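You operate a simulated robot arm through the tools that you are given. There is no shell and no other tool. Be economical: measure what you need, move in short steps, check, and stop when the job is done.

The job below is to be done with a simulated robot arm. You get a single attempt, and the scene is never put back.

JOB
Take the green cap off the impeller on the balancer and rerun it.
Fine: the cap goes beside the red one; brake off and guard shut for the run, then switch off.
Where things are to end (x, y in the base frame): green cap within 0.06 m of [0.28, -0.37].

The check looks at the end state, three seconds after you hand in, the way a careful person would. Anything else that was tipped, shoved, dropped, spilled or broken makes it a failure. Lids that push on must go on centred and level and be pressed home; caps that screw on are set level and turned clockwise until they are tight.

ROBOT AND FRAMES
A 6-joint arm with a two-finger parallel gripper, fixed in place. Base frame: the origin is at the foot of the arm, x ahead of it, y to its left, z up. Readings come in m, degrees, newtons and seconds.
With the tool pointing down near the work surface it reaches from about 0.2 to 0.66 m from the base axis. Its first joint turns from -66.0 to 66.0 degrees. Payload 2.9 kg.
Tool frame: the origin (TCP) lies between the finger pads and is the grasp point; the fingertips stand 0.03 m ahead of it; z points along the fingers, y is the line along which they close. Largest opening 0.11 m; finger width 0.02, thickness 0.01; the body of the gripper, 0.048 by 0.112 m, starts 0.055 m behind the TCP.
Orientation is told as [roll, pitch, yaw] about the base's x, y, z axes, in that order, counted from this pose: with the fingers straight down and closing along the base's y, the tool's x points along the base's -x, its y along +y and its z along -z.

CONTROLS
- The arm moves only by the tool step_arm. Its argument "targets" is a list that holds one entry, the list of rows, each a list of 7 numbers: the opening in per cent of the stroke, from 0 (shut) to 100 (fully open), then the shift along the tool's x, y, z in m, then the turn, a rotation vector about the tool's x, y, z in degrees. In form: [[[gripper, dx, dy, dz, ax, ay, az], ...]]. A call has 1 to 20 rows; each row shifts and turns the commanded pose from where the row before left it, along the tool's axes as they then stand. Rows are played at 5 a second. More than 0.05 m and 8.6 degrees between two rows, or a gripper value outside its range, and nothing of the call is played. A pose out of reach is approached as far as the arm can. The call stops where the force on the tool passes 60 N (or 10 N more than at its start, if that is more) or the arm is blocked; 0.2 s more then pass. Each finger travels about 0.108 m/s and halts on what it meets, pressing with about 37 N; the grip force reading is that of the motor and also rises with nothing between the fingers. The clock runs only during rows and for 0.2 s after the last one: add rows that do not move to give the fingers time. It gives the time, the measured TCP pose, the force on the tool (base axes), the opening and the grip force at its end, in the units of the frame above (readings bear some noise), with the torque about the TCP (base axes, N m) and any sound that the robot's microphone picked up.
- Cameras (640 x 400 px; columns grow to the right, rows downward): "scene" is fixed at [0.0744, 0.4375, 1.3664]; the picture's right is [-0.76, -0.66, 0.00], its down [-0.47, 0.54, -0.70] and it looks along [0.46, -0.53, -0.72] (base axes); focal length 214 px, centre (320, 200). "wrist" rides on the gripper at [0.072, 0.017, -0.103] in the tool frame; the picture's right is [-0.23, 0.97, 0.00], its down [-0.76, -0.18, -0.62] and it looks along [-0.61, -0.14, 0.78] (tool axes); focal length 222 px, centre (320, 200). There is no depth. A picture from a camera that has moved, and an enlarged one, comes with that camera's place and axes in the base frame and with its lens.
- snapshot(camera): a new picture of that camera. The clock stands still meanwhile.
- enlarge(camera, box): a new picture of the part [left, top, right, bottom] of that camera's present view, enlarged. The clock stands still meanwhile.
- job_done(): hands the job in; it is judged then, once.

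Go step by step. Nothing tells you positions but the pictures and the camera data: compare them with the known pose of the tool, close in by small moves and look again before you grip or let go. The budget is 120 turns and 84 pictures, counting those below and the enlarged ones. Unless the task says otherwise, let go and move clear before handing in, and close with one line.

The tools are called after ">>>" as name(argument=value, ...) on one line, values as JSON. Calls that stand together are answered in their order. step_arm: Moves the arm, as the interface text tells. Its arguments: {"type":"object","properties":{"targets":{"type":"array","items":{"type":"array","items":{"type":"array","items":{"type":"number"}}}}},"required":["targets"]} The other tools are called the same way: snapshot (camera) takes a picture; enlarge (camera, box) takes an enlarged picture of a part of a camera's view; job_done () hands the job in.

At the start:

```text
time_s: 0.0
eef_pos: [0.4186, -0.1906, 1.198]
orientation: [0.0, -0.1, 0.0]
wrist_force: [-0.5, 0.4, -0.1]
moment: [-0.01, 0.02, 0.0]
width: 0.1102
finger_force: 0.0
```

scene: 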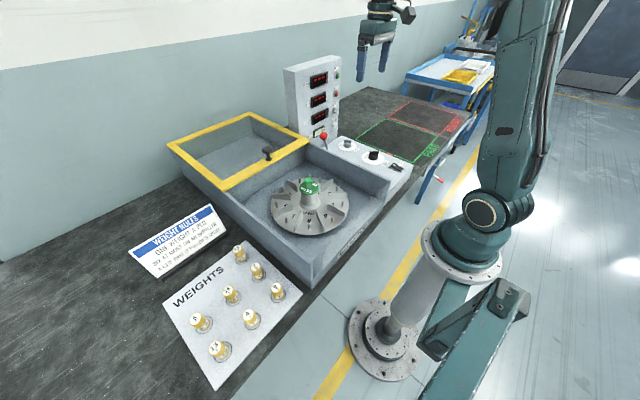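
wrist: 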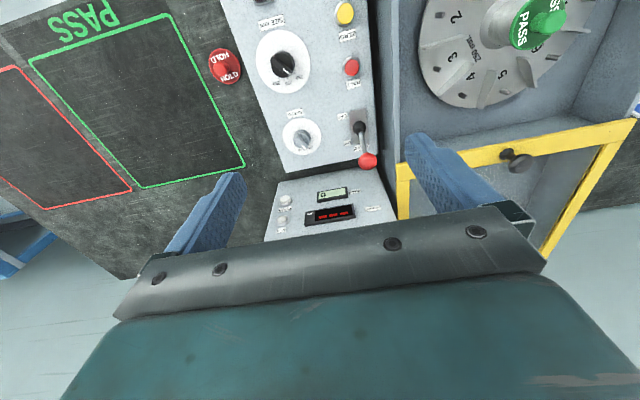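

I see a balancing machine with the green PASS cap on the impeller, a sliding or hinged yellow-framed guard that stands open, and a control panel with a lever and knobs. I'll look closer before moving.

>>> enlarge(camera="scene", box=[270, 50, 430, 150])

>>> enlarge(camera="scene", box=[300, 110, 420, 185])

>>> enlarge(camera="wrist", box=[190, 0, 430, 240])

>>> enlarge(camera="scene", box=[160, 100, 360, 290])

```text
4.00 times, centred on (350, 100) of scene
camera zoom: at [0.0744, 0.4375, 1.3664], right [-0.76, -0.66, 0.0], down [-0.47, 0.54, -0.7], along [0.46, -0.53, -0.72], focal length 858 px, centre (200, 600)
```

zoom: 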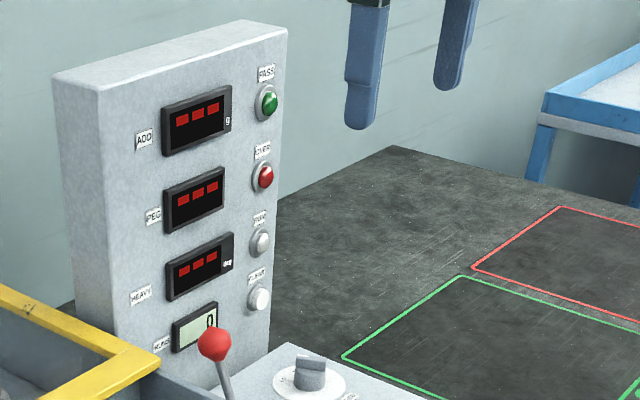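

```text
5.33 times, centred on (360, 148) of scene
camera zoom: at [0.0744, 0.4375, 1.3664], right [-0.76, -0.66, 0.0], down [-0.47, 0.54, -0.7], along [0.46, -0.53, -0.72], focal length 1144 px, centre (107, 480)
```

zoom: 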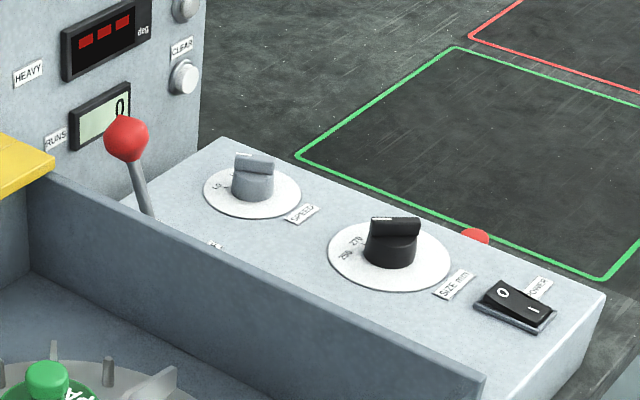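

```text
1.67 times, centred on (310, 120) of wrist
camera zoom: at [0.3466, -0.1737, 1.3021], right [0.23, 0.97, 0.0], down [0.76, -0.18, 0.62], along [0.61, -0.14, -0.78], focal length 370 px, centre (337, 333)
```

zoom: 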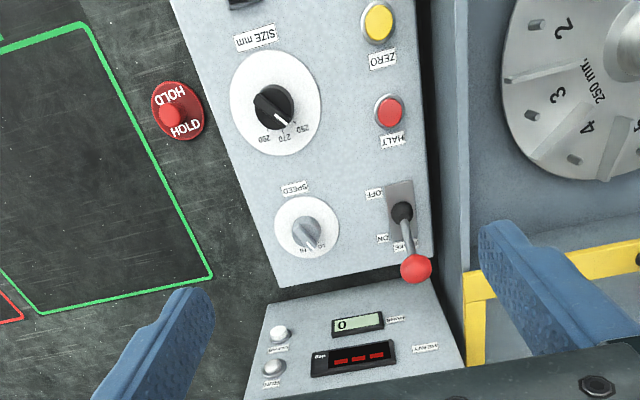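

```text
2.11 times, centred on (260, 195) of scene
camera zoom: at [0.0744, 0.4375, 1.3664], right [-0.76, -0.66, 0.0], down [-0.47, 0.54, -0.7], along [0.46, -0.53, -0.72], focal length 452 px, centre (446, 210)
```

zoom: 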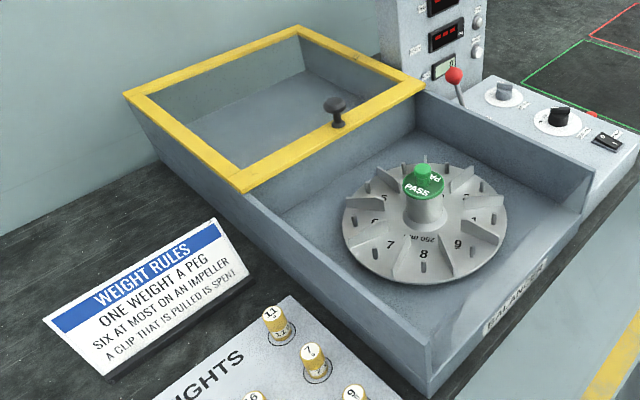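

The panel has HOLD (red cap), SIZE, SPEED, power rocker, brake lever, ZERO and HALT, plus the RUN/CLEAR buttons on the upright. My estimates are red cap (0.37,-0.35,0.84), green cap (0.41,0.09,0.94) and guard knob (0.60,0.10,0.975). I'll back up for a clearer view of the panel.

>>> step_arm(targets=[[[100, 0.04, 0, 0, 0, 0, 0], [100, 0.04, 0, 0, 0, 0, 0], [100, 0.04, 0, 0, 0, 0, 0], [100, 0, 0, 0, 0, 0, 0]]])

>>> snapshot(camera="wrist")

>>> enlarge(camera="wrist", box=[180, 60, 420, 210])

```text
time_s: 1.0
eef_pos: [0.2993, -0.1917, 1.199]
orientation: [0.1, 0.1, 0.0]
wrist_force: [-0.2, -0.1, -0.7]
moment: [-0.06, 0.02, -0.01]
width: 0.1102
finger_force: 0.1
```

```text
77 pictures are left
camera wrist: at [0.226, -0.1748, 1.3016], right [0.23, 0.97, 0.0], down [0.76, -0.18, 0.62], along [0.61, -0.14, -0.78], focal length 222 px, centre (320, 200)
```

wrist: 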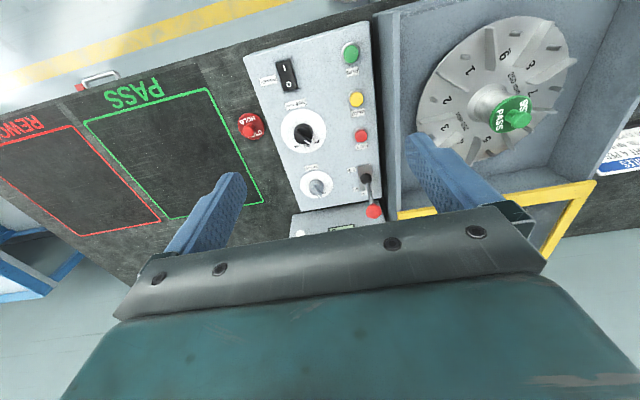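

```text
2.67 times, centred on (300, 135) of wrist
camera zoom: at [0.226, -0.1748, 1.3016], right [0.23, 0.97, 0.0], down [0.76, -0.18, 0.62], along [0.61, -0.14, -0.78], focal length 592 px, centre (373, 373)
```

zoom: 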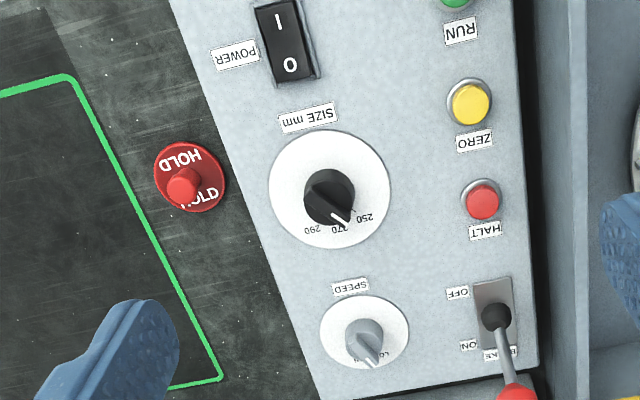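

The brake lever is tilted to the far side, which is ON. I'll zoom in on the dial pointers and the rocker.

>>> enlarge(camera="wrist", box=[255, 100, 355, 215])

>>> enlarge(camera="wrist", box=[265, 30, 385, 105])

>>> enlarge(camera="wrist", box=[400, 10, 600, 170])

>>> enlarge(camera="scene", box=[330, 130, 410, 180])

```text
3.48 times, centred on (305, 158) of wrist
camera zoom: at [0.226, -0.1748, 1.3016], right [0.23, 0.97, 0.0], down [0.76, -0.18, 0.62], along [0.61, -0.14, -0.78], focal length 773 px, centre (372, 348)
```

zoom: 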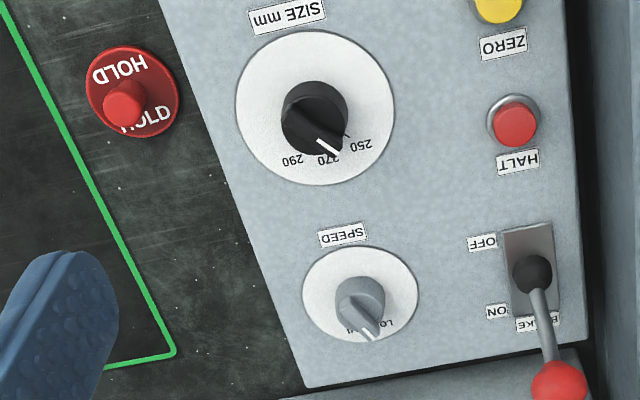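

```text
5.33 times, centred on (325, 68) of wrist
camera zoom: at [0.226, -0.1748, 1.3016], right [0.23, 0.97, 0.0], down [0.76, -0.18, 0.62], along [0.61, -0.14, -0.78], focal length 1185 px, centre (293, 907)
```

zoom: 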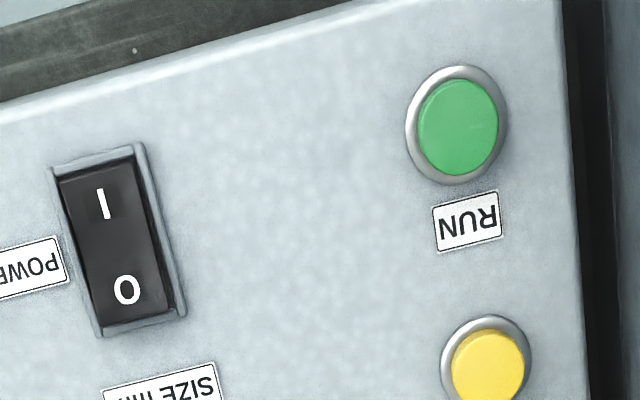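

```text
2.50 times, centred on (500, 90) of wrist
camera zoom: at [0.226, -0.1748, 1.3016], right [0.23, 0.97, 0.0], down [0.76, -0.18, 0.62], along [0.61, -0.14, -0.78], focal length 555 px, centre (-130, 475)
```

zoom: 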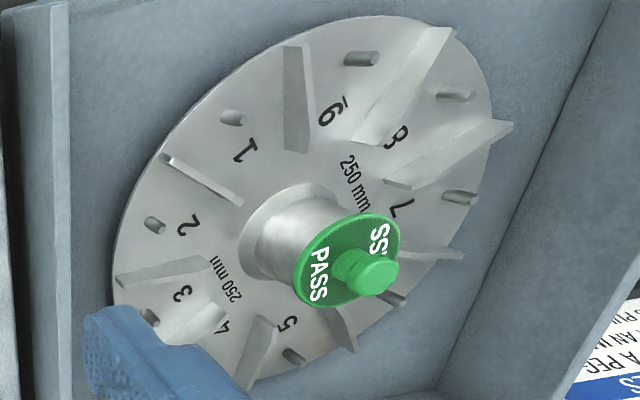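

```text
8.00 times, centred on (370, 155) of scene
camera zoom: at [0.0744, 0.4375, 1.3664], right [-0.76, -0.66, 0.0], down [-0.47, 0.54, -0.7], along [0.46, -0.53, -0.72], focal length 1716 px, centre (-80, 560)
```

zoom: 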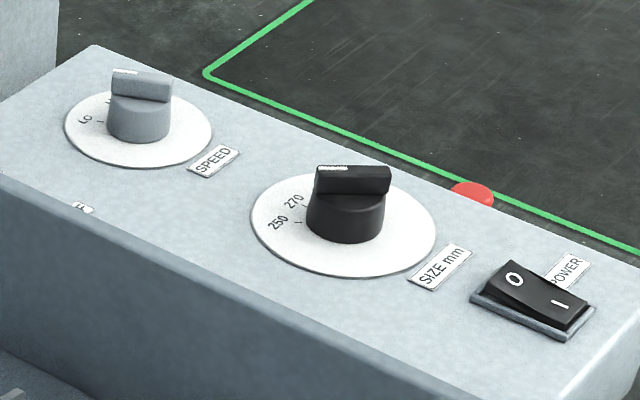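

The dials read SIZE 250 (matching the impeller's 250 mm) and SPEED LO, power is on (I pressed), and the brake is on. Next I go above the green cap.

>>> step_arm(targets=[[[100, -0.0135, 0.0352, 0.011, 0, 0, 0], [100, -0.0135, 0.0352, 0.011, 0, 0, 0], [100, -0.0135, 0.0352, 0.011, 0, 0, 0], [100, -0.0135, 0.0352, 0.011, 0, 0, 0], [100, -0.0135, 0.0352, 0.011, 0, 0, 0], [100, -0.0135, 0.0352, 0.011, 0, 0, 0], [100, -0.0135, 0.0352, 0.011, 0, 0, 0], [100, -0.0135, 0.0352, 0.011, 0, 0, 0], [100, 0, 0, 0, 0, 0, 0]]])

>>> snapshot(camera="wrist")

```text
time_s: 3.0
eef_pos: [0.4088, 0.0931, 1.1122]
orientation: [0.0, 0.1, 0.0]
wrist_force: [0.2, -2.0, 0.2]
moment: [-0.01, 0.0, 0.01]
width: 0.1099
finger_force: 0.1
```

```text
71 pictures are left
camera wrist: at [0.3359, 0.1093, 1.2151], right [0.23, 0.97, 0.0], down [0.76, -0.18, 0.62], along [0.61, -0.14, -0.78], focal length 222 px, centre (320, 200)
```

wrist: 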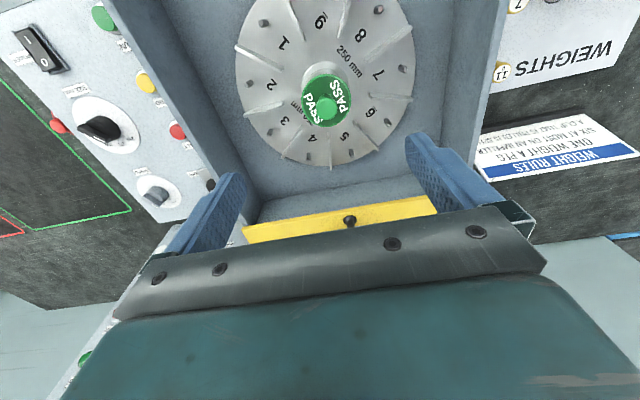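

The cap knob refines to (0.412, 0.099, 0.95). I'll descend partway and look again.

>>> step_arm(targets=[[[100, -0.003, 0.006, 0.03, 0, 0, 0], [100, 0, 0, 0.03, 0, 0, 0], [70, 0, 0, 0.03, 0, 0, 0], [70, 0, 0, 0, 0, 0, 0]]])

>>> snapshot(camera="wrist")

>>> enlarge(camera="scene", box=[260, 130, 380, 240])

```text
time_s: 4.0
eef_pos: [0.411, 0.0972, 1.0205]
orientation: [-0.1, -0.1, 0.0]
wrist_force: [-0.2, 0.5, -0.9]
moment: [-0.06, -0.02, 0.02]
width: 0.0771
finger_force: 0.1
```

```text
70 pictures are left
camera wrist: at [0.3385, 0.1138, 1.1241], right [0.23, 0.97, 0.0], down [0.76, -0.18, 0.62], along [0.61, -0.14, -0.78], focal length 222 px, centre (320, 200)
```

wrist: 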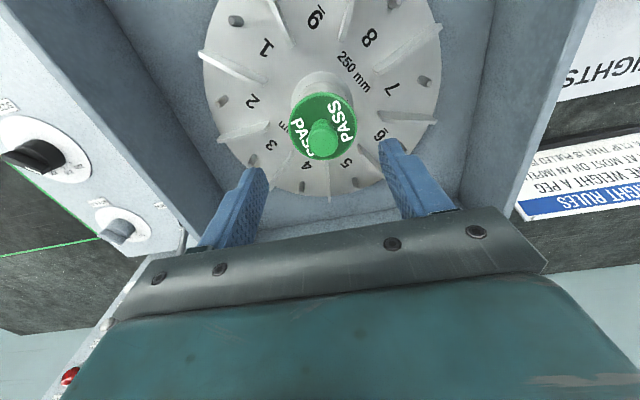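

```text
3.64 times, centred on (320, 185) of scene
camera zoom: at [0.0744, 0.4375, 1.3664], right [-0.76, -0.66, 0.0], down [-0.47, 0.54, -0.7], along [0.46, -0.53, -0.72], focal length 780 px, centre (320, 254)
```

zoom: 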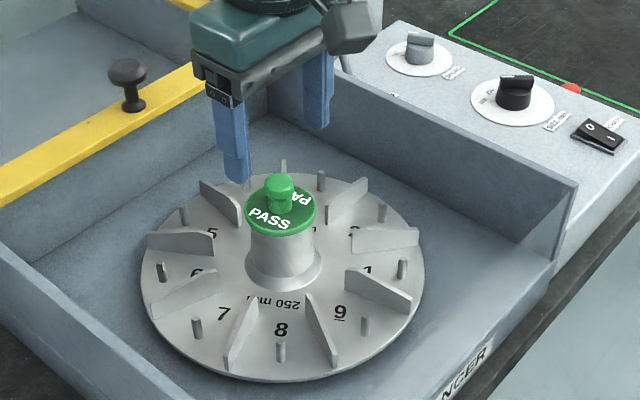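

The cap is aligned at about (0.409, 0.099) with its knob top near z 0.95. I'll descend and narrow the gripper before checking again.

>>> step_arm(targets=[[[55, 0.001, 0.002, 0.02, 0, 0, 0], [55, 0, 0, 0.02, 0, 0, 0], [55, 0, 0, 0, 0, 0, 0]]])

>>> snapshot(camera="wrist")

>>> enlarge(camera="scene", box=[280, 150, 340, 210])

```text
time_s: 4.8
eef_pos: [0.4082, 0.0992, 0.9813]
orientation: [0.0, 0.1, 0.0]
wrist_force: [-0.4, 0.7, -0.3]
moment: [0.03, -0.02, 0.0]
width: 0.0605
finger_force: 0.1
```

```text
68 pictures are left
camera wrist: at [0.3366, 0.1161, 1.0841], right [0.23, 0.97, 0.0], down [0.76, -0.18, 0.62], along [0.61, -0.14, -0.78], focal length 222 px, centre (320, 200)
```

wrist: 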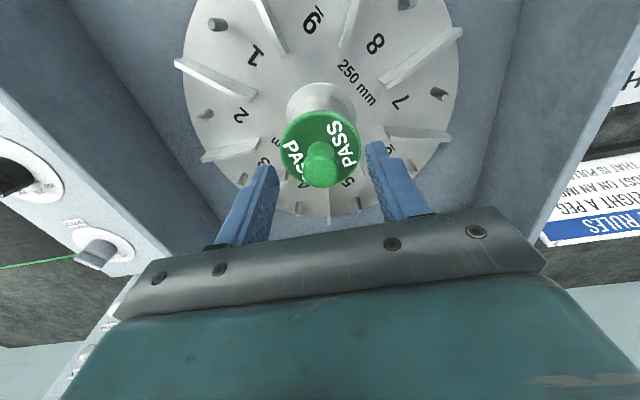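

```text
6.67 times, centred on (310, 180) of scene
camera zoom: at [0.0744, 0.4375, 1.3664], right [-0.76, -0.66, 0.0], down [-0.47, 0.54, -0.7], along [0.46, -0.53, -0.72], focal length 1430 px, centre (387, 333)
```

zoom: 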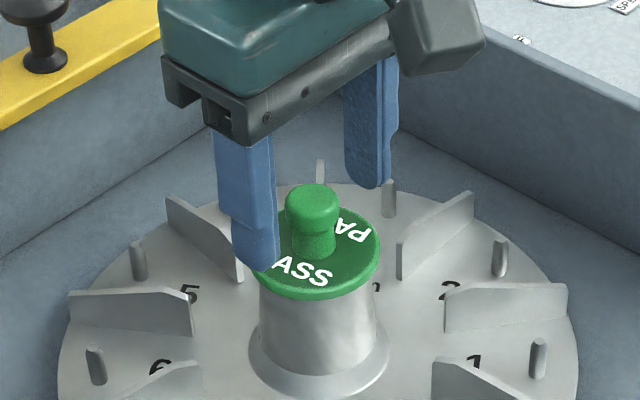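

The knob is about 3 cm tall and centred near (0.411, 0.099). I'll descend another 2.7 cm and close on it.

>>> step_arm(targets=[[[55, -0.003, 0, 0.014, 0, 0, 0], [55, 0, 0, 0.013, 0, 0, 0], [30, 0, 0, 0, 0, 0, 0], [10, 0, 0, 0, 0, 0, 0], [0, 0, 0, 0, 0, 0, 0], [0, 0, 0, 0, 0, 0, 0], [0, 0, 0, 0, 0, 0, 0]]])

>>> snapshot(camera="wrist")

```text
time_s: 6.4
eef_pos: [0.414, 0.0994, 0.9546]
orientation: [-0.1, -0.1, 0.0]
wrist_force: [-4.9, -1.1, 23.2]
moment: [-0.06, 0.3, 0.05]
width: 0.0573
finger_force: 36.7
```

```text
66 pictures are left
camera wrist: at [0.3398, 0.1162, 1.0579], right [0.23, 0.97, 0.0], down [0.76, -0.18, 0.62], along [0.61, -0.14, -0.78], focal length 222 px, centre (320, 200)
```

wrist: 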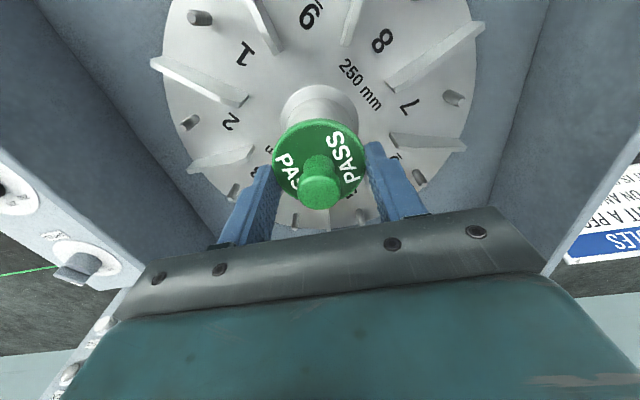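

The fingers stopped at 0.057 m, so they caught the flange rim rather than the knob. I'll open, rise 1 cm and close on the knob alone.

>>> step_arm(targets=[[[60, 0, 0, 0, 0, 0, 0], [60, 0, 0, 0, 0, 0, 0], [60, 0, 0, -0.012, 0, 0, 0], [60, 0, 0, 0, 0, 0, 0]]])

>>> enlarge(camera="scene", box=[280, 150, 340, 210])

```text
time_s: 7.4
eef_pos: [0.4122, 0.0992, 0.9661]
orientation: [0.0, -0.1, -0.1]
wrist_force: [-0.9, -0.4, 0.0]
moment: [0.0, 0.01, -0.01]
width: 0.0661
finger_force: 0.0
```

```text
6.67 times, centred on (310, 180) of scene
camera zoom: at [0.0744, 0.4375, 1.3664], right [-0.76, -0.66, 0.0], down [-0.47, 0.54, -0.7], along [0.46, -0.53, -0.72], focal length 1430 px, centre (387, 333)
```

zoom: 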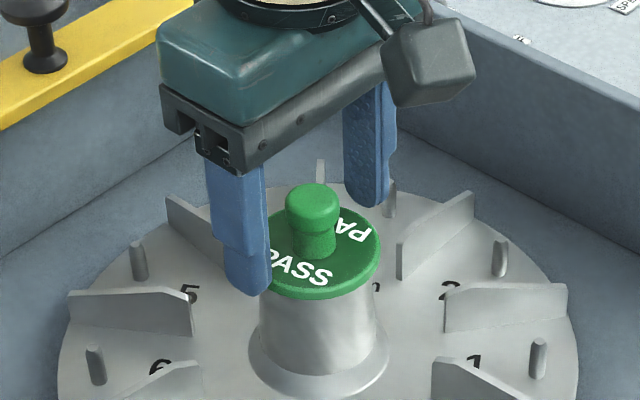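

The flange top is at about z 0.935 and the knob top about 0.96. I'll rise 5 mm more so the tips sit just above the flange, then close.

>>> step_arm(targets=[[[60, 0, 0, -0.006, 0, 0, 0], [30, 0, 0, 0, 0, 0, 0], [5, 0, 0, 0, 0, 0, 0], [0, 0, 0, 0, 0, 0, 0], [0, 0, 0, 0, 0, 0, 0], [0, 0, 0, 0, 0, 0, 0]]])

>>> snapshot(camera="wrist")

>>> enlarge(camera="scene", box=[280, 150, 340, 210])

```text
time_s: 8.8
eef_pos: [0.4126, 0.0995, 0.9713]
orientation: [-0.1, 0.0, 0.0]
wrist_force: [0.3, 0.3, -0.1]
moment: [0.0, 0.02, -0.01]
width: 0.0214
finger_force: 37.2
```

```text
64 pictures are left
camera wrist: at [0.3398, 0.1158, 1.0753], right [0.23, 0.97, 0.0], down [0.76, -0.18, 0.62], along [0.61, -0.14, -0.78], focal length 222 px, centre (320, 200)
```

wrist: 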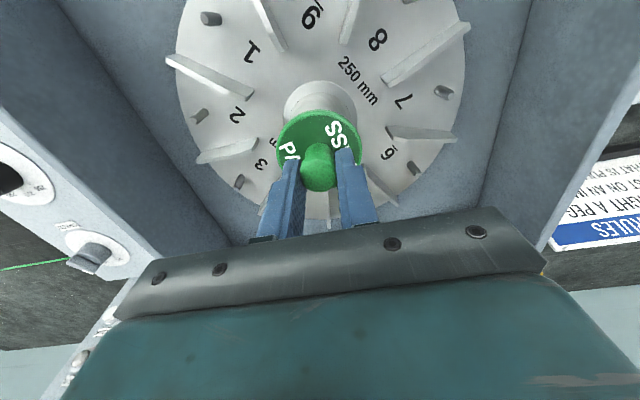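

```text
6.67 times, centred on (310, 180) of scene
camera zoom: at [0.0744, 0.4375, 1.3664], right [-0.76, -0.66, 0.0], down [-0.47, 0.54, -0.7], along [0.46, -0.53, -0.72], focal length 1430 px, centre (387, 333)
```

zoom: 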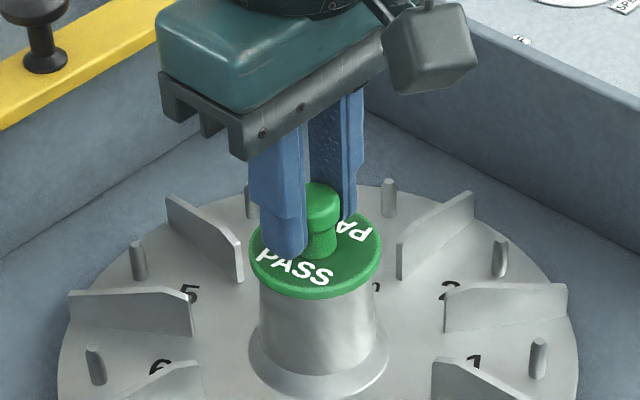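

The knob is gripped cleanly at 0.021 m with no side force. I'll lift straight up.

>>> step_arm(targets=[[[0, 0, 0, -0.005, 0, 0, 0], [0, 0, 0, -0.01, 0, 0, 0], [0, 0, 0, -0.02, 0, 0, 0], [0, 0, 0, -0.035, 0, 0, 0], [0, 0, 0, -0.035, 0, 0, 0], [0, 0, 0, -0.035, 0, 0, 0], [0, 0, 0, 0, 0, 0, 0]]])

>>> snapshot(camera="scene")

>>> snapshot(camera="wrist")

```text
time_s: 10.4
eef_pos: [0.4116, 0.0998, 1.113]
orientation: [0.1, 0.1, 0.0]
wrist_force: [0.1, -0.5, 0.1]
moment: [-0.01, 0.02, 0.0]
width: 0.0001
finger_force: 37.2
```

```text
62 pictures are left
```

scene: 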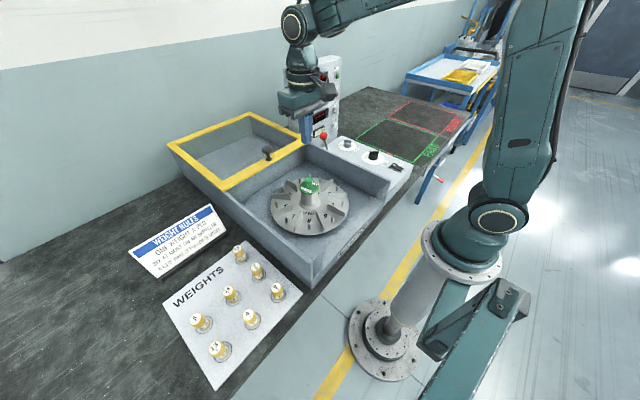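

```text
61 pictures are left
camera wrist: at [0.3394, 0.1159, 1.216], right [0.23, 0.97, 0.0], down [0.76, -0.18, 0.62], along [0.61, -0.14, -0.78], focal length 222 px, centre (320, 200)
```

wrist: 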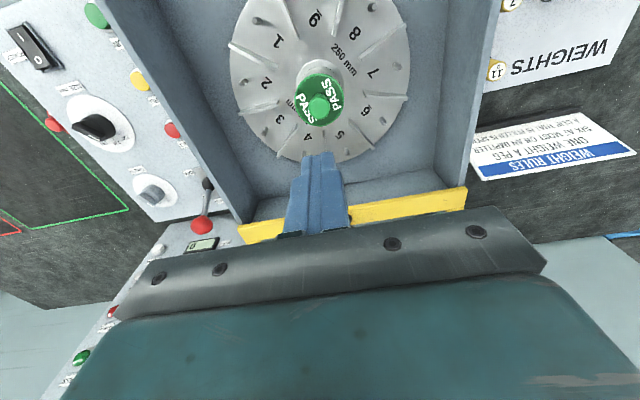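

The fingers slipped off and the cap stayed. I'll check it closely for threads or any sign of how it's held on.

>>> enlarge(camera="scene", box=[290, 165, 335, 210])

>>> enlarge(camera="wrist", box=[280, 50, 360, 130])

```text
8.89 times, centred on (312, 188) of scene
camera zoom: at [0.0744, 0.4375, 1.3664], right [-0.76, -0.66, 0.0], down [-0.47, 0.54, -0.7], along [0.46, -0.53, -0.72], focal length 1906 px, centre (387, 311)
```

zoom: 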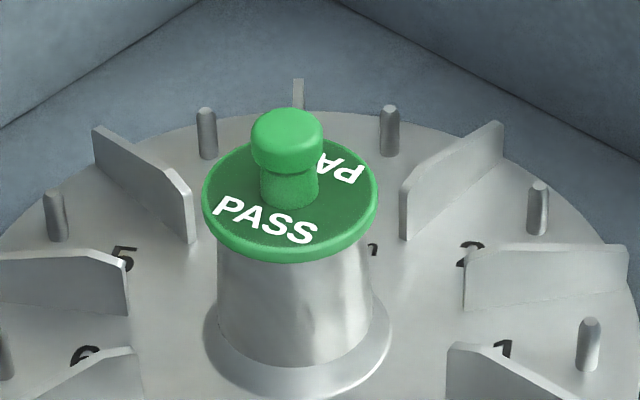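

```text
5.00 times, centred on (320, 90) of wrist
camera zoom: at [0.3394, 0.1159, 1.216], right [0.23, 0.97, 0.0], down [0.76, -0.18, 0.62], along [0.61, -0.14, -0.78], focal length 1111 px, centre (320, 750)
```

zoom: 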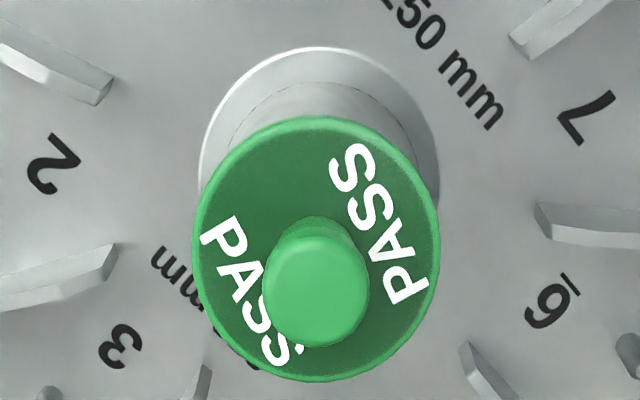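

The cap is really retained, so it's either a tight push fit or a thread. I'll regrip the knob lower, pull only a few millimetres and read the force.

>>> step_arm(targets=[[[50, 0, 0, 0, 0, 0, 0], [50, 0, 0, 0.045, 0, 0, 0], [50, 0, 0, 0.045, 0, 0, 0], [50, 0, 0, 0.045, 0, 0, 0], [50, 0, 0, 0.01, 0, 0, 0], [20, 0, 0, 0, 0, 0, 0], [0, 0, 0, 0, 0, 0, 0], [0, 0, 0, 0, 0, 0, 0], [0, 0, 0, 0, 0, 0, 0]]])

>>> step_arm(targets=[[[0, 0, 0, -0.002, 0, 0, 0], [0, 0, 0, -0.001, 0, 0, 0]]])

```text
time_s: 12.4
eef_pos: [0.4136, 0.1, 0.9651]
orientation: [0.0, 0.0, 0.0]
wrist_force: [0.8, -0.9, -0.4]
moment: [0.0, 0.01, 0.02]
width: 0.0218
finger_force: 36.9
```

```text
time_s: 13.0
eef_pos: [0.4121, 0.0996, 0.9695]
orientation: [0.1, 0.0, 0.0]
wrist_force: [-0.1, -0.3, 0.3]
moment: [0.02, -0.01, -0.01]
width: 0.0217
finger_force: 37.1
```

There was no resistance over the first 3–4 mm. I'll continue slowly and check in the picture whether the cap follows.

>>> step_arm(targets=[[[0, 0, 0, -0.002, 0, 0, 0], [0, 0, 0, -0.002, 0, 0, 0], [0, 0, 0, -0.002, 0, 0, 0]]])

>>> enlarge(camera="scene", box=[290, 165, 335, 210])

```text
time_s: 13.8
eef_pos: [0.4117, 0.0994, 0.9761]
orientation: [0.0, 0.0, -0.1]
wrist_force: [0.9, 0.0, 0.2]
moment: [-0.03, -0.02, 0.01]
width: 0.0218
finger_force: 36.7
```

```text
8.89 times, centred on (312, 188) of scene
camera zoom: at [0.0744, 0.4375, 1.3664], right [-0.76, -0.66, 0.0], down [-0.47, 0.54, -0.7], along [0.46, -0.53, -0.72], focal length 1906 px, centre (387, 311)
```

zoom: 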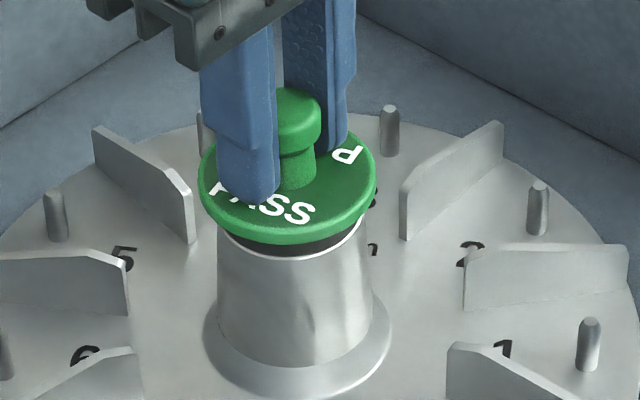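

The cap is rising with a dark plug beneath it, so it's a push fit that needs a slow pull. I'll continue gently.

>>> step_arm(targets=[[[0, 0, 0, -0.002, 0, 0, 0], [0, 0, 0, -0.002, 0, 0, 0], [0, 0, 0, -0.002, 0, 0, 0], [0, 0, 0, -0.002, 0, 0, 0], [0, 0, 0, -0.002, 0, 0, 0], [0, 0, 0, -0.002, 0, 0, 0], [0, 0, 0, -0.003, 0, 0, 0], [0, 0, 0, -0.003, 0, 0, 0], [0, 0, 0, -0.003, 0, 0, 0], [0, 0, 0, -0.003, 0, 0, 0]]])

>>> enlarge(camera="scene", box=[290, 145, 335, 210])

```text
time_s: 16.0
eef_pos: [0.4122, 0.0997, 0.9988]
orientation: [0.1, -0.1, -0.1]
wrist_force: [-0.3, -0.3, -0.8]
moment: [0.0, 0.02, 0.02]
width: 0.0217
finger_force: 36.5
```

```text
6.15 times, centred on (312, 178) of scene
camera zoom: at [0.0744, 0.4375, 1.3664], right [-0.76, -0.66, 0.0], down [-0.47, 0.54, -0.7], along [0.46, -0.53, -0.72], focal length 1320 px, centre (366, 338)
```

zoom: 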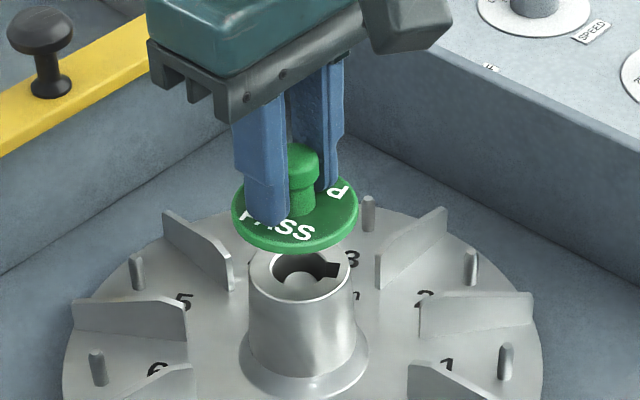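

The cap is free of the hub. I'll raise it and carry it high over the console to above [0.28, -0.37].

>>> step_arm(targets=[[[0, 0, 0, -0.02, 0, 0, 0], [0, 0, 0, -0.03, 0, 0, 0], [0, 0, 0, -0.03, 0, 0, 0], [0, 0, 0, -0.03, 0, 0, 0], [0, 0.008, -0.029, 0, 0, 0, 0], [0, 0.008, -0.029, 0, 0, 0, 0], [0, 0.008, -0.029, 0, 0, 0, 0], [0, 0.008, -0.029, 0, 0, 0, 0], [0, 0.008, -0.029, 0, 0, 0, 0], [0, 0.008, -0.029, 0, 0, 0, 0], [0, 0.008, -0.029, 0, 0, 0, 0], [0, 0.008, -0.029, 0, 0, 0, 0], [0, 0.008, -0.029, 0, 0, 0, 0]]])

>>> step_arm(targets=[[[0, 0.008, -0.029, 0, 0, 0, 0], [0, 0.008, -0.029, 0, 0, 0, 0], [0, 0.008, -0.029, 0, 0, 0, 0], [0, 0.008, -0.029, 0, 0, 0, 0], [0, 0.008, -0.029, 0, 0, 0, 0], [0, 0.008, -0.029, 0, 0, 0, 0], [0, 0.008, -0.029, 0, 0, 0, 0], [0, 0, 0, 0, 0, 0, 0]]])

>>> snapshot(camera="wrist")

>>> snapshot(camera="scene")

```text
time_s: 18.8
eef_pos: [0.34, -0.1619, 1.109]
orientation: [-0.1, -0.1, 0.0]
wrist_force: [0.3, -0.9, -0.5]
moment: [0.04, -0.01, 0.02]
width: 0.0216
finger_force: 37.0
```

```text
time_s: 20.6
eef_pos: [0.2842, -0.3654, 1.1104]
orientation: [0.0, 0.0, -0.1]
wrist_force: [0.1, -0.9, -0.5]
moment: [0.02, 0.02, -0.05]
width: 0.0218
finger_force: 37.4
```

```text
56 pictures are left
camera wrist: at [0.2118, -0.3482, 1.2131], right [0.23, 0.97, 0.0], down [0.76, -0.18, 0.62], along [0.61, -0.14, -0.78], focal length 222 px, centre (320, 200)
```

wrist: 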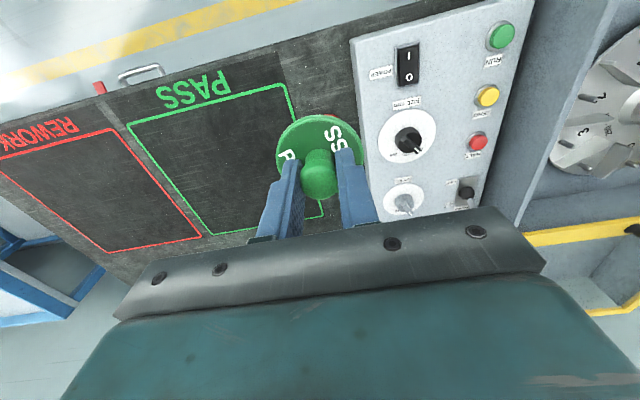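

```text
55 pictures are left
```

scene: 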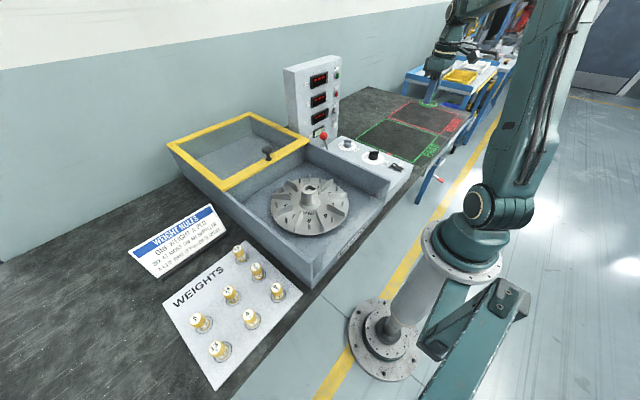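

I'm above the target, and red cap and console are clear of the descent path. I'll go down in stages.

>>> step_arm(targets=[[[0, 0, -0.004, 0.04, 0, 0, 0], [0, 0, 0, 0.04, 0, 0, 0], [0, 0, 0, 0.04, 0, 0, 0], [0, 0, 0, 0.04, 0, 0, 0], [0, 0, 0, 0.04, 0, 0, 0], [0, 0, 0, 0.01, 0, 0, 0], [0, 0, 0, 0, 0, 0, 0]]])

>>> snapshot(camera="wrist")

>>> enlarge(camera="scene", box=[340, 90, 460, 180])

```text
time_s: 22.2
eef_pos: [0.2837, -0.3685, 0.8991]
orientation: [0.0, 0.0, 0.0]
wrist_force: [0.1, 0.3, 0.4]
moment: [-0.01, 0.01, 0.02]
width: 0.0218
finger_force: 37.0
```

```text
54 pictures are left
camera wrist: at [0.212, -0.3518, 1.0024], right [0.23, 0.97, 0.0], down [0.76, -0.18, 0.62], along [0.61, -0.14, -0.78], focal length 222 px, centre (320, 200)
```

wrist: 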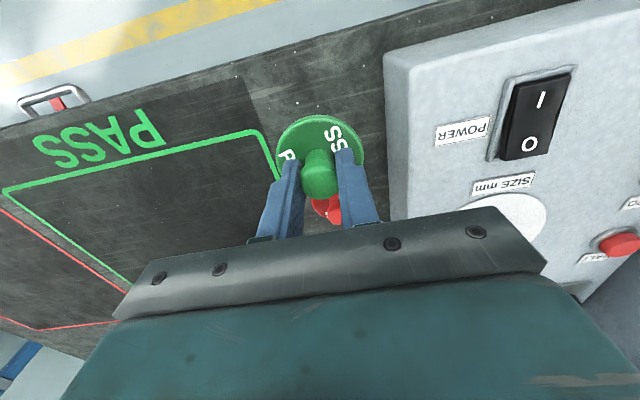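

```text
4.44 times, centred on (400, 135) of scene
camera zoom: at [0.0744, 0.4375, 1.3664], right [-0.76, -0.66, 0.0], down [-0.47, 0.54, -0.7], along [0.46, -0.53, -0.72], focal length 953 px, centre (-36, 489)
```

zoom: 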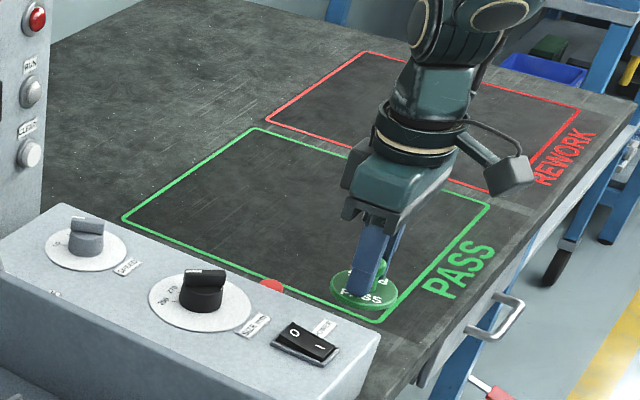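

The red cap is about 8 cm ahead. I'll shift slightly back for spacing and lower in small steps while watching the force.

>>> step_arm(targets=[[[0, 0.008, 0, 0.01, 0, 0, 0], [0, 0, 0, 0.008, 0, 0, 0], [0, 0, 0, 0.006, 0, 0, 0], [0, 0, 0, 0, 0, 0, 0]]])

>>> enlarge(camera="scene", box=[375, 130, 435, 175])

```text
time_s: 23.2
eef_pos: [0.2759, -0.3678, 0.8749]
orientation: [-0.1, -0.1, 0.0]
wrist_force: [0.5, -0.5, -1.0]
moment: [0.01, -0.01, 0.02]
width: 0.0218
finger_force: 37.1
```

```text
8.89 times, centred on (405, 152) of scene
camera zoom: at [0.0744, 0.4375, 1.3664], right [-0.76, -0.66, 0.0], down [-0.47, 0.54, -0.7], along [0.46, -0.53, -0.72], focal length 1906 px, centre (-436, 622)
```

zoom: 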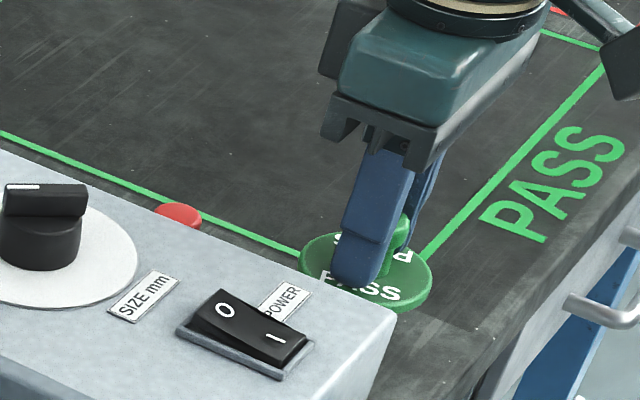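

The cap is still above the table, so I'll lower further.

>>> step_arm(targets=[[[0, 0, 0, 0.004, 0, 0, 0], [0, 0, 0, 0.004, 0, 0, 0], [0, 0, 0, 0.004, 0, 0, 0], [0, 0, 0, 0, 0, 0, 0]]])

>>> step_arm(targets=[[[0, 0, 0, 0.003, 0, 0, 0], [0, 0, 0, 0.003, 0, 0, 0], [0, 0, 0, 0, 0, 0, 0]]])

>>> enlarge(camera="scene", box=[375, 130, 435, 175])

```text
time_s: 24.2
eef_pos: [0.2765, -0.3691, 0.8641]
orientation: [0.0, 0.0, 0.0]
wrist_force: [0.5, -0.3, -1.2]
moment: [-0.01, -0.01, 0.0]
width: 0.0216
finger_force: 37.0
```

```text
time_s: 25.0
eef_pos: [0.2777, -0.3681, 0.8569]
orientation: [0.0, 0.0, -0.1]
wrist_force: [0.0, 0.2, 0.0]
moment: [0.03, 0.01, -0.01]
width: 0.0215
finger_force: 37.4
```

```text
8.89 times, centred on (405, 152) of scene
camera zoom: at [0.0744, 0.4375, 1.3664], right [-0.76, -0.66, 0.0], down [-0.47, 0.54, -0.7], along [0.46, -0.53, -0.72], focal length 1906 px, centre (-436, 622)
```

zoom: 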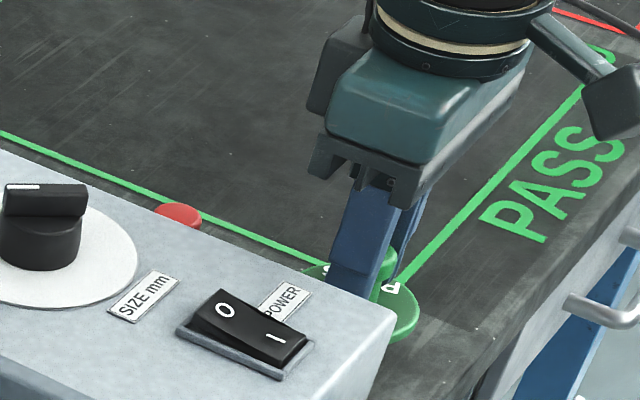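

There's still no contact and the red knob's top is around 0.84, so I'll keep going in small steps.

>>> step_arm(targets=[[[0, 0, 0, 0.003, 0, 0, 0], [0, 0, 0, 0.003, 0, 0, 0], [0, 0, 0, 0, 0, 0, 0]]])

>>> step_arm(targets=[[[0, 0, 0, 0.002, 0, 0, 0], [0, 0, 0, 0.002, 0, 0, 0], [0, 0, 0, 0, 0, 0, 0]]])

>>> step_arm(targets=[[[0, 0, 0, 0.002, 0, 0, 0], [0, 0, 0, 0.002, 0, 0, 0], [0, 0, 0, 0, 0, 0, 0]]])

```text
time_s: 25.8
eef_pos: [0.2758, -0.3684, 0.8516]
orientation: [0.0, 0.1, 0.0]
wrist_force: [-0.4, 0.4, -0.4]
moment: [0.03, 0.0, -0.01]
width: 0.0219
finger_force: 37.4
```

```text
time_s: 26.6
eef_pos: [0.2759, -0.3682, 0.8473]
orientation: [-0.1, -0.1, 0.0]
wrist_force: [0.7, -0.4, -1.1]
moment: [0.0, -0.03, 0.02]
width: 0.0217
finger_force: 37.0
```

```text
time_s: 27.4
eef_pos: [0.2772, -0.3687, 0.8435]
orientation: [0.0, -0.1, 0.0]
wrist_force: [0.7, -0.3, -0.4]
moment: [-0.02, 0.01, 0.0]
width: 0.0218
finger_force: 36.9
```

>>> snapshot(camera="wrist")

>>> enlarge(camera="scene", box=[375, 130, 435, 175])

```text
50 pictures are left
camera wrist: at [0.2034, -0.3521, 0.9469], right [0.23, 0.97, 0.0], down [0.76, -0.18, 0.62], along [0.61, -0.14, -0.78], focal length 222 px, centre (320, 200)
```

wrist: 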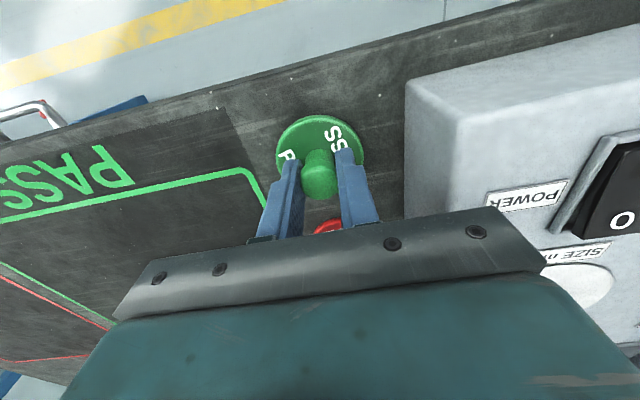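

```text
8.89 times, centred on (405, 152) of scene
camera zoom: at [0.0744, 0.4375, 1.3664], right [-0.76, -0.66, 0.0], down [-0.47, 0.54, -0.7], along [0.46, -0.53, -0.72], focal length 1906 px, centre (-436, 622)
```

zoom: 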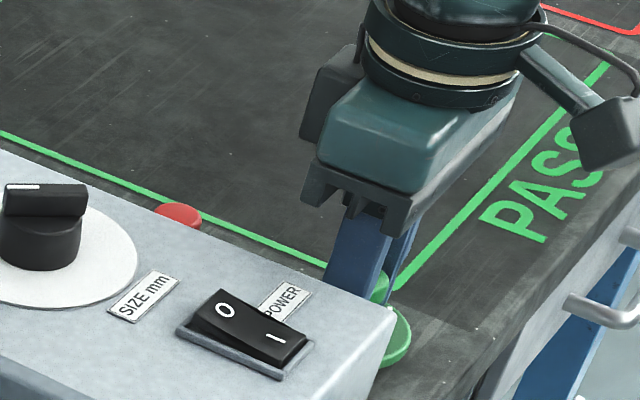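

The table appears to be at about z 0.79, so contact is close. I'll continue in 2 mm rows.

>>> step_arm(targets=[[[0, 0, 0, 0.002, 0, 0, 0], [0, 0, 0, 0.002, 0, 0, 0], [0, 0, 0, 0, 0, 0, 0]]])

>>> step_arm(targets=[[[0, 0, 0, 0.002, 0, 0, 0], [0, 0, 0, 0.002, 0, 0, 0], [0, 0, 0, 0, 0, 0, 0]]])

>>> step_arm(targets=[[[0, 0, 0, 0.002, 0, 0, 0], [0, 0, 0, 0, 0, 0, 0]]])

```text
time_s: 28.2
eef_pos: [0.2759, -0.3677, 0.8399]
orientation: [0.0, 0.1, 0.0]
wrist_force: [-0.2, -0.8, 0.3]
moment: [-0.01, -0.01, 0.0]
width: 0.0214
finger_force: 36.8
```

```text
time_s: 29.0
eef_pos: [0.2765, -0.3693, 0.836]
orientation: [0.0, 0.0, -0.1]
wrist_force: [-1.3, 1.9, 7.0]
moment: [0.06, 0.03, -0.01]
width: 0.0218
finger_force: 37.0
```

```text
time_s: 29.6
eef_pos: [0.2761, -0.3682, 0.8348]
orientation: [-0.2, -0.1, 0.0]
wrist_force: [-5.8, 7.6, 38.5]
moment: [0.12, 0.19, 0.01]
width: 0.0217
finger_force: 37.4
```

The cap has touched down at TCP z 0.836. I'll ease off, open and rise straight up.

>>> step_arm(targets=[[[0, 0, 0, -0.0025, 0, 0, 0], [0, 0, 0, 0, 0, 0, 0], [40, 0, 0, 0, 0, 0, 0], [40, 0, 0, 0, 0, 0, 0], [40, 0, 0, 0, 0, 0, 0]]])

>>> step_arm(targets=[[[40, 0, 0, -0.02, 0, 0, 0], [40, 0, 0, -0.03, 0, 0, 0], [40, 0, 0, -0.04, 0, 0, 0], [40, 0, 0, -0.04, 0, 0, 0], [40, 0, 0, -0.04, 0, 0, 0], [40, 0, 0, -0.04, 0, 0, 0], [40, 0, 0, 0, 0, 0, 0]]])

>>> snapshot(camera="wrist")

```text
time_s: 30.8
eef_pos: [0.2753, -0.369, 0.8359]
orientation: [0.0, 0.0, 0.0]
wrist_force: [1.2, 0.5, 7.9]
moment: [-0.05, -0.05, 0.01]
width: 0.042
finger_force: 0.0
```

```text
time_s: 32.4
eef_pos: [0.2763, -0.3689, 1.0476]
orientation: [0.0, 0.0, 0.0]
wrist_force: [-0.6, 0.6, -0.6]
moment: [-0.02, 0.0, 0.0]
width: 0.0439
finger_force: 0.1
```

```text
48 pictures are left
camera wrist: at [0.2033, -0.353, 1.15], right [0.23, 0.97, 0.0], down [0.76, -0.18, 0.62], along [0.61, -0.14, -0.78], focal length 222 px, centre (320, 200)
```

wrist: 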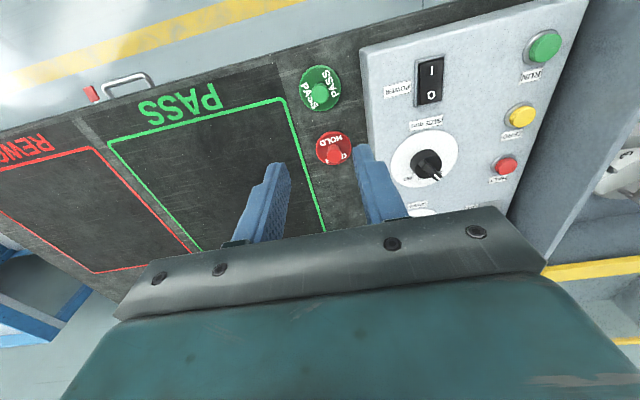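

The green cap stands upright beside the red one. Next is the brake lever: its ball is at about (0.553, -0.135, 0.951), so I'll approach above and behind it and look.

>>> step_arm(targets=[[[40, 0, 0, -0.04, 0, 0, 0], [40, -0.028, 0.029, 0, 0, 0, 0], [40, -0.028, 0.029, 0, 0, 0, 0], [40, -0.028, 0.029, 0, 0, 0, 0], [40, -0.028, 0.029, 0, 0, 0, 0], [40, -0.028, 0.029, 0, 0, 0, 0], [40, -0.028, 0.029, 0, 0, 0, 0], [40, -0.028, 0.029, 0, 0, 0, 0], [40, -0.028, 0.029, 0, 0, 0, 0], [40, 0, 0, 0, 0, 0, 0]]])

>>> snapshot(camera="wrist")

>>> snapshot(camera="scene")

```text
time_s: 34.6
eef_pos: [0.5004, -0.1367, 1.0861]
orientation: [0.0, 0.1, 0.0]
wrist_force: [0.3, -0.4, 0.0]
moment: [-0.02, -0.01, 0.0]
width: 0.044
finger_force: 0.1
```

```text
47 pictures are left
camera wrist: at [0.4276, -0.1204, 1.1899], right [0.23, 0.97, 0.0], down [0.76, -0.18, 0.62], along [0.61, -0.14, -0.78], focal length 222 px, centre (320, 200)
```

wrist: 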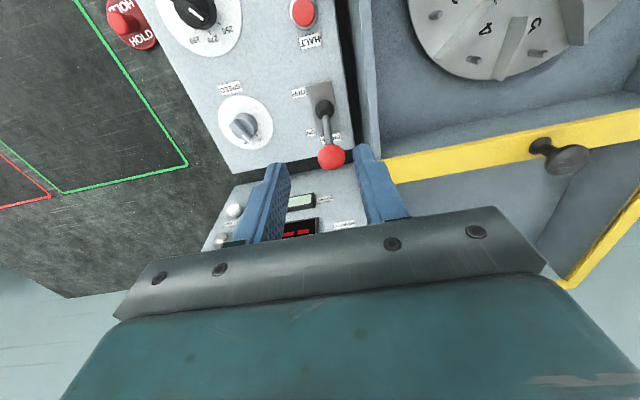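

```text
46 pictures are left
```

scene: 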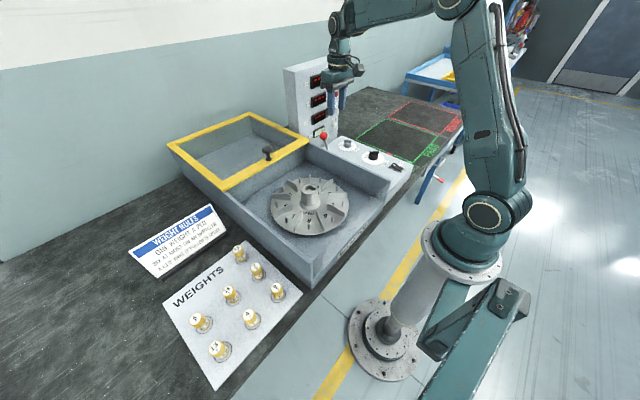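

The ball is confirmed at (0.554, -0.136, 0.951), but the tower face is close behind it at about x 0.60. I'll tilt the tool about 30° so the body leans away, and check again.

>>> step_arm(targets=[[[50, 0, 0, 0, 0, -7.5, 0], [50, 0, 0, 0, 0, -7.5, 0], [50, 0, 0, 0, 0, -7.5, 0], [50, 0, 0, 0, 0, -7.5, 0], [50, 0, 0, 0, 0, 0, 0]]])

>>> snapshot(camera="wrist")

```text
time_s: 35.8
eef_pos: [0.4993, -0.1368, 1.0854]
orientation: [0.0, -30.0, 0.0]
wrist_force: [0.4, -0.1, 0.1]
moment: [0.01, -0.04, 0.02]
width: 0.055
finger_force: 0.1
```

```text
45 pictures are left
camera wrist: at [0.3853, -0.1202, 1.1395], right [0.2, 0.97, 0.11], down [0.35, -0.18, 0.92], along [0.92, -0.14, -0.37], focal length 222 px, centre (320, 200)
```

wrist: 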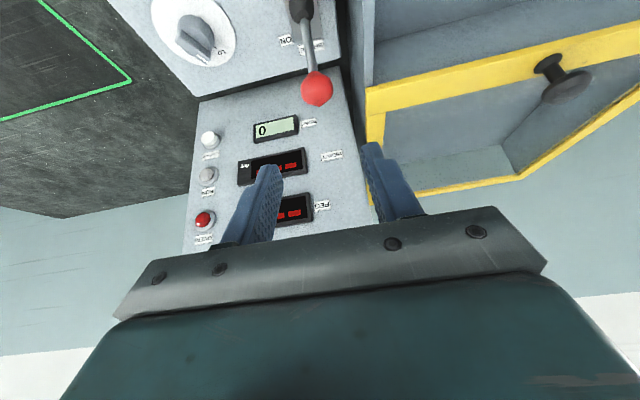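

The tilt gives plenty of clearance from the tower. I'll approach the ball along the tool axis partway.

>>> step_arm(targets=[[[50, 0.019, 0.001, 0.02, 0, 0, 0], [50, 0, 0, 0.03, 0, 0, 0], [50, 0, 0, 0.03, 0, 0, 0], [50, 0, 0, 0, 0, 0, 0]]])

>>> snapshot(camera="wrist")

>>> enlarge(camera="scene", box=[280, 90, 380, 170])

```text
time_s: 36.8
eef_pos: [0.5245, -0.1361, 1.0079]
orientation: [0.1, -30.0, -0.1]
wrist_force: [-0.3, 0.4, -1.1]
moment: [0.02, 0.01, 0.05]
width: 0.0553
finger_force: 0.0
```

```text
44 pictures are left
camera wrist: at [0.4095, -0.1188, 1.0607], right [0.2, 0.97, 0.11], down [0.35, -0.18, 0.92], along [0.92, -0.14, -0.37], focal length 222 px, centre (320, 200)
```

wrist: 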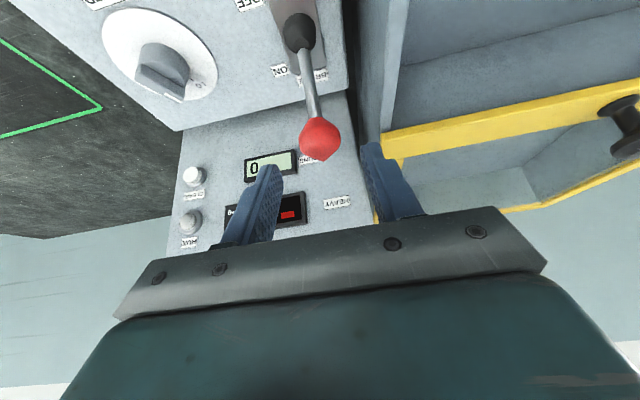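

```text
5.00 times, centred on (330, 130) of scene
camera zoom: at [0.0744, 0.4375, 1.3664], right [-0.76, -0.66, 0.0], down [-0.47, 0.54, -0.7], along [0.46, -0.53, -0.72], focal length 1072 px, centre (270, 550)
```

zoom: 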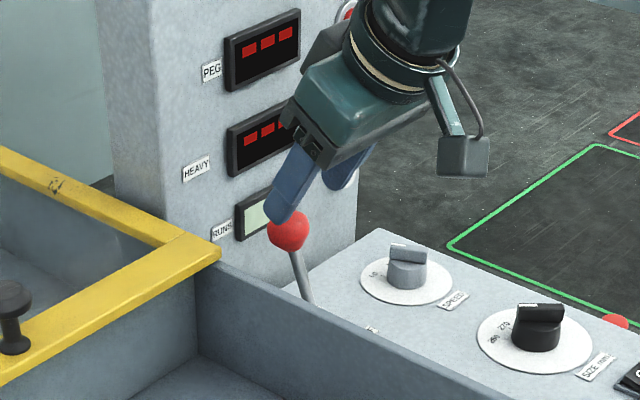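

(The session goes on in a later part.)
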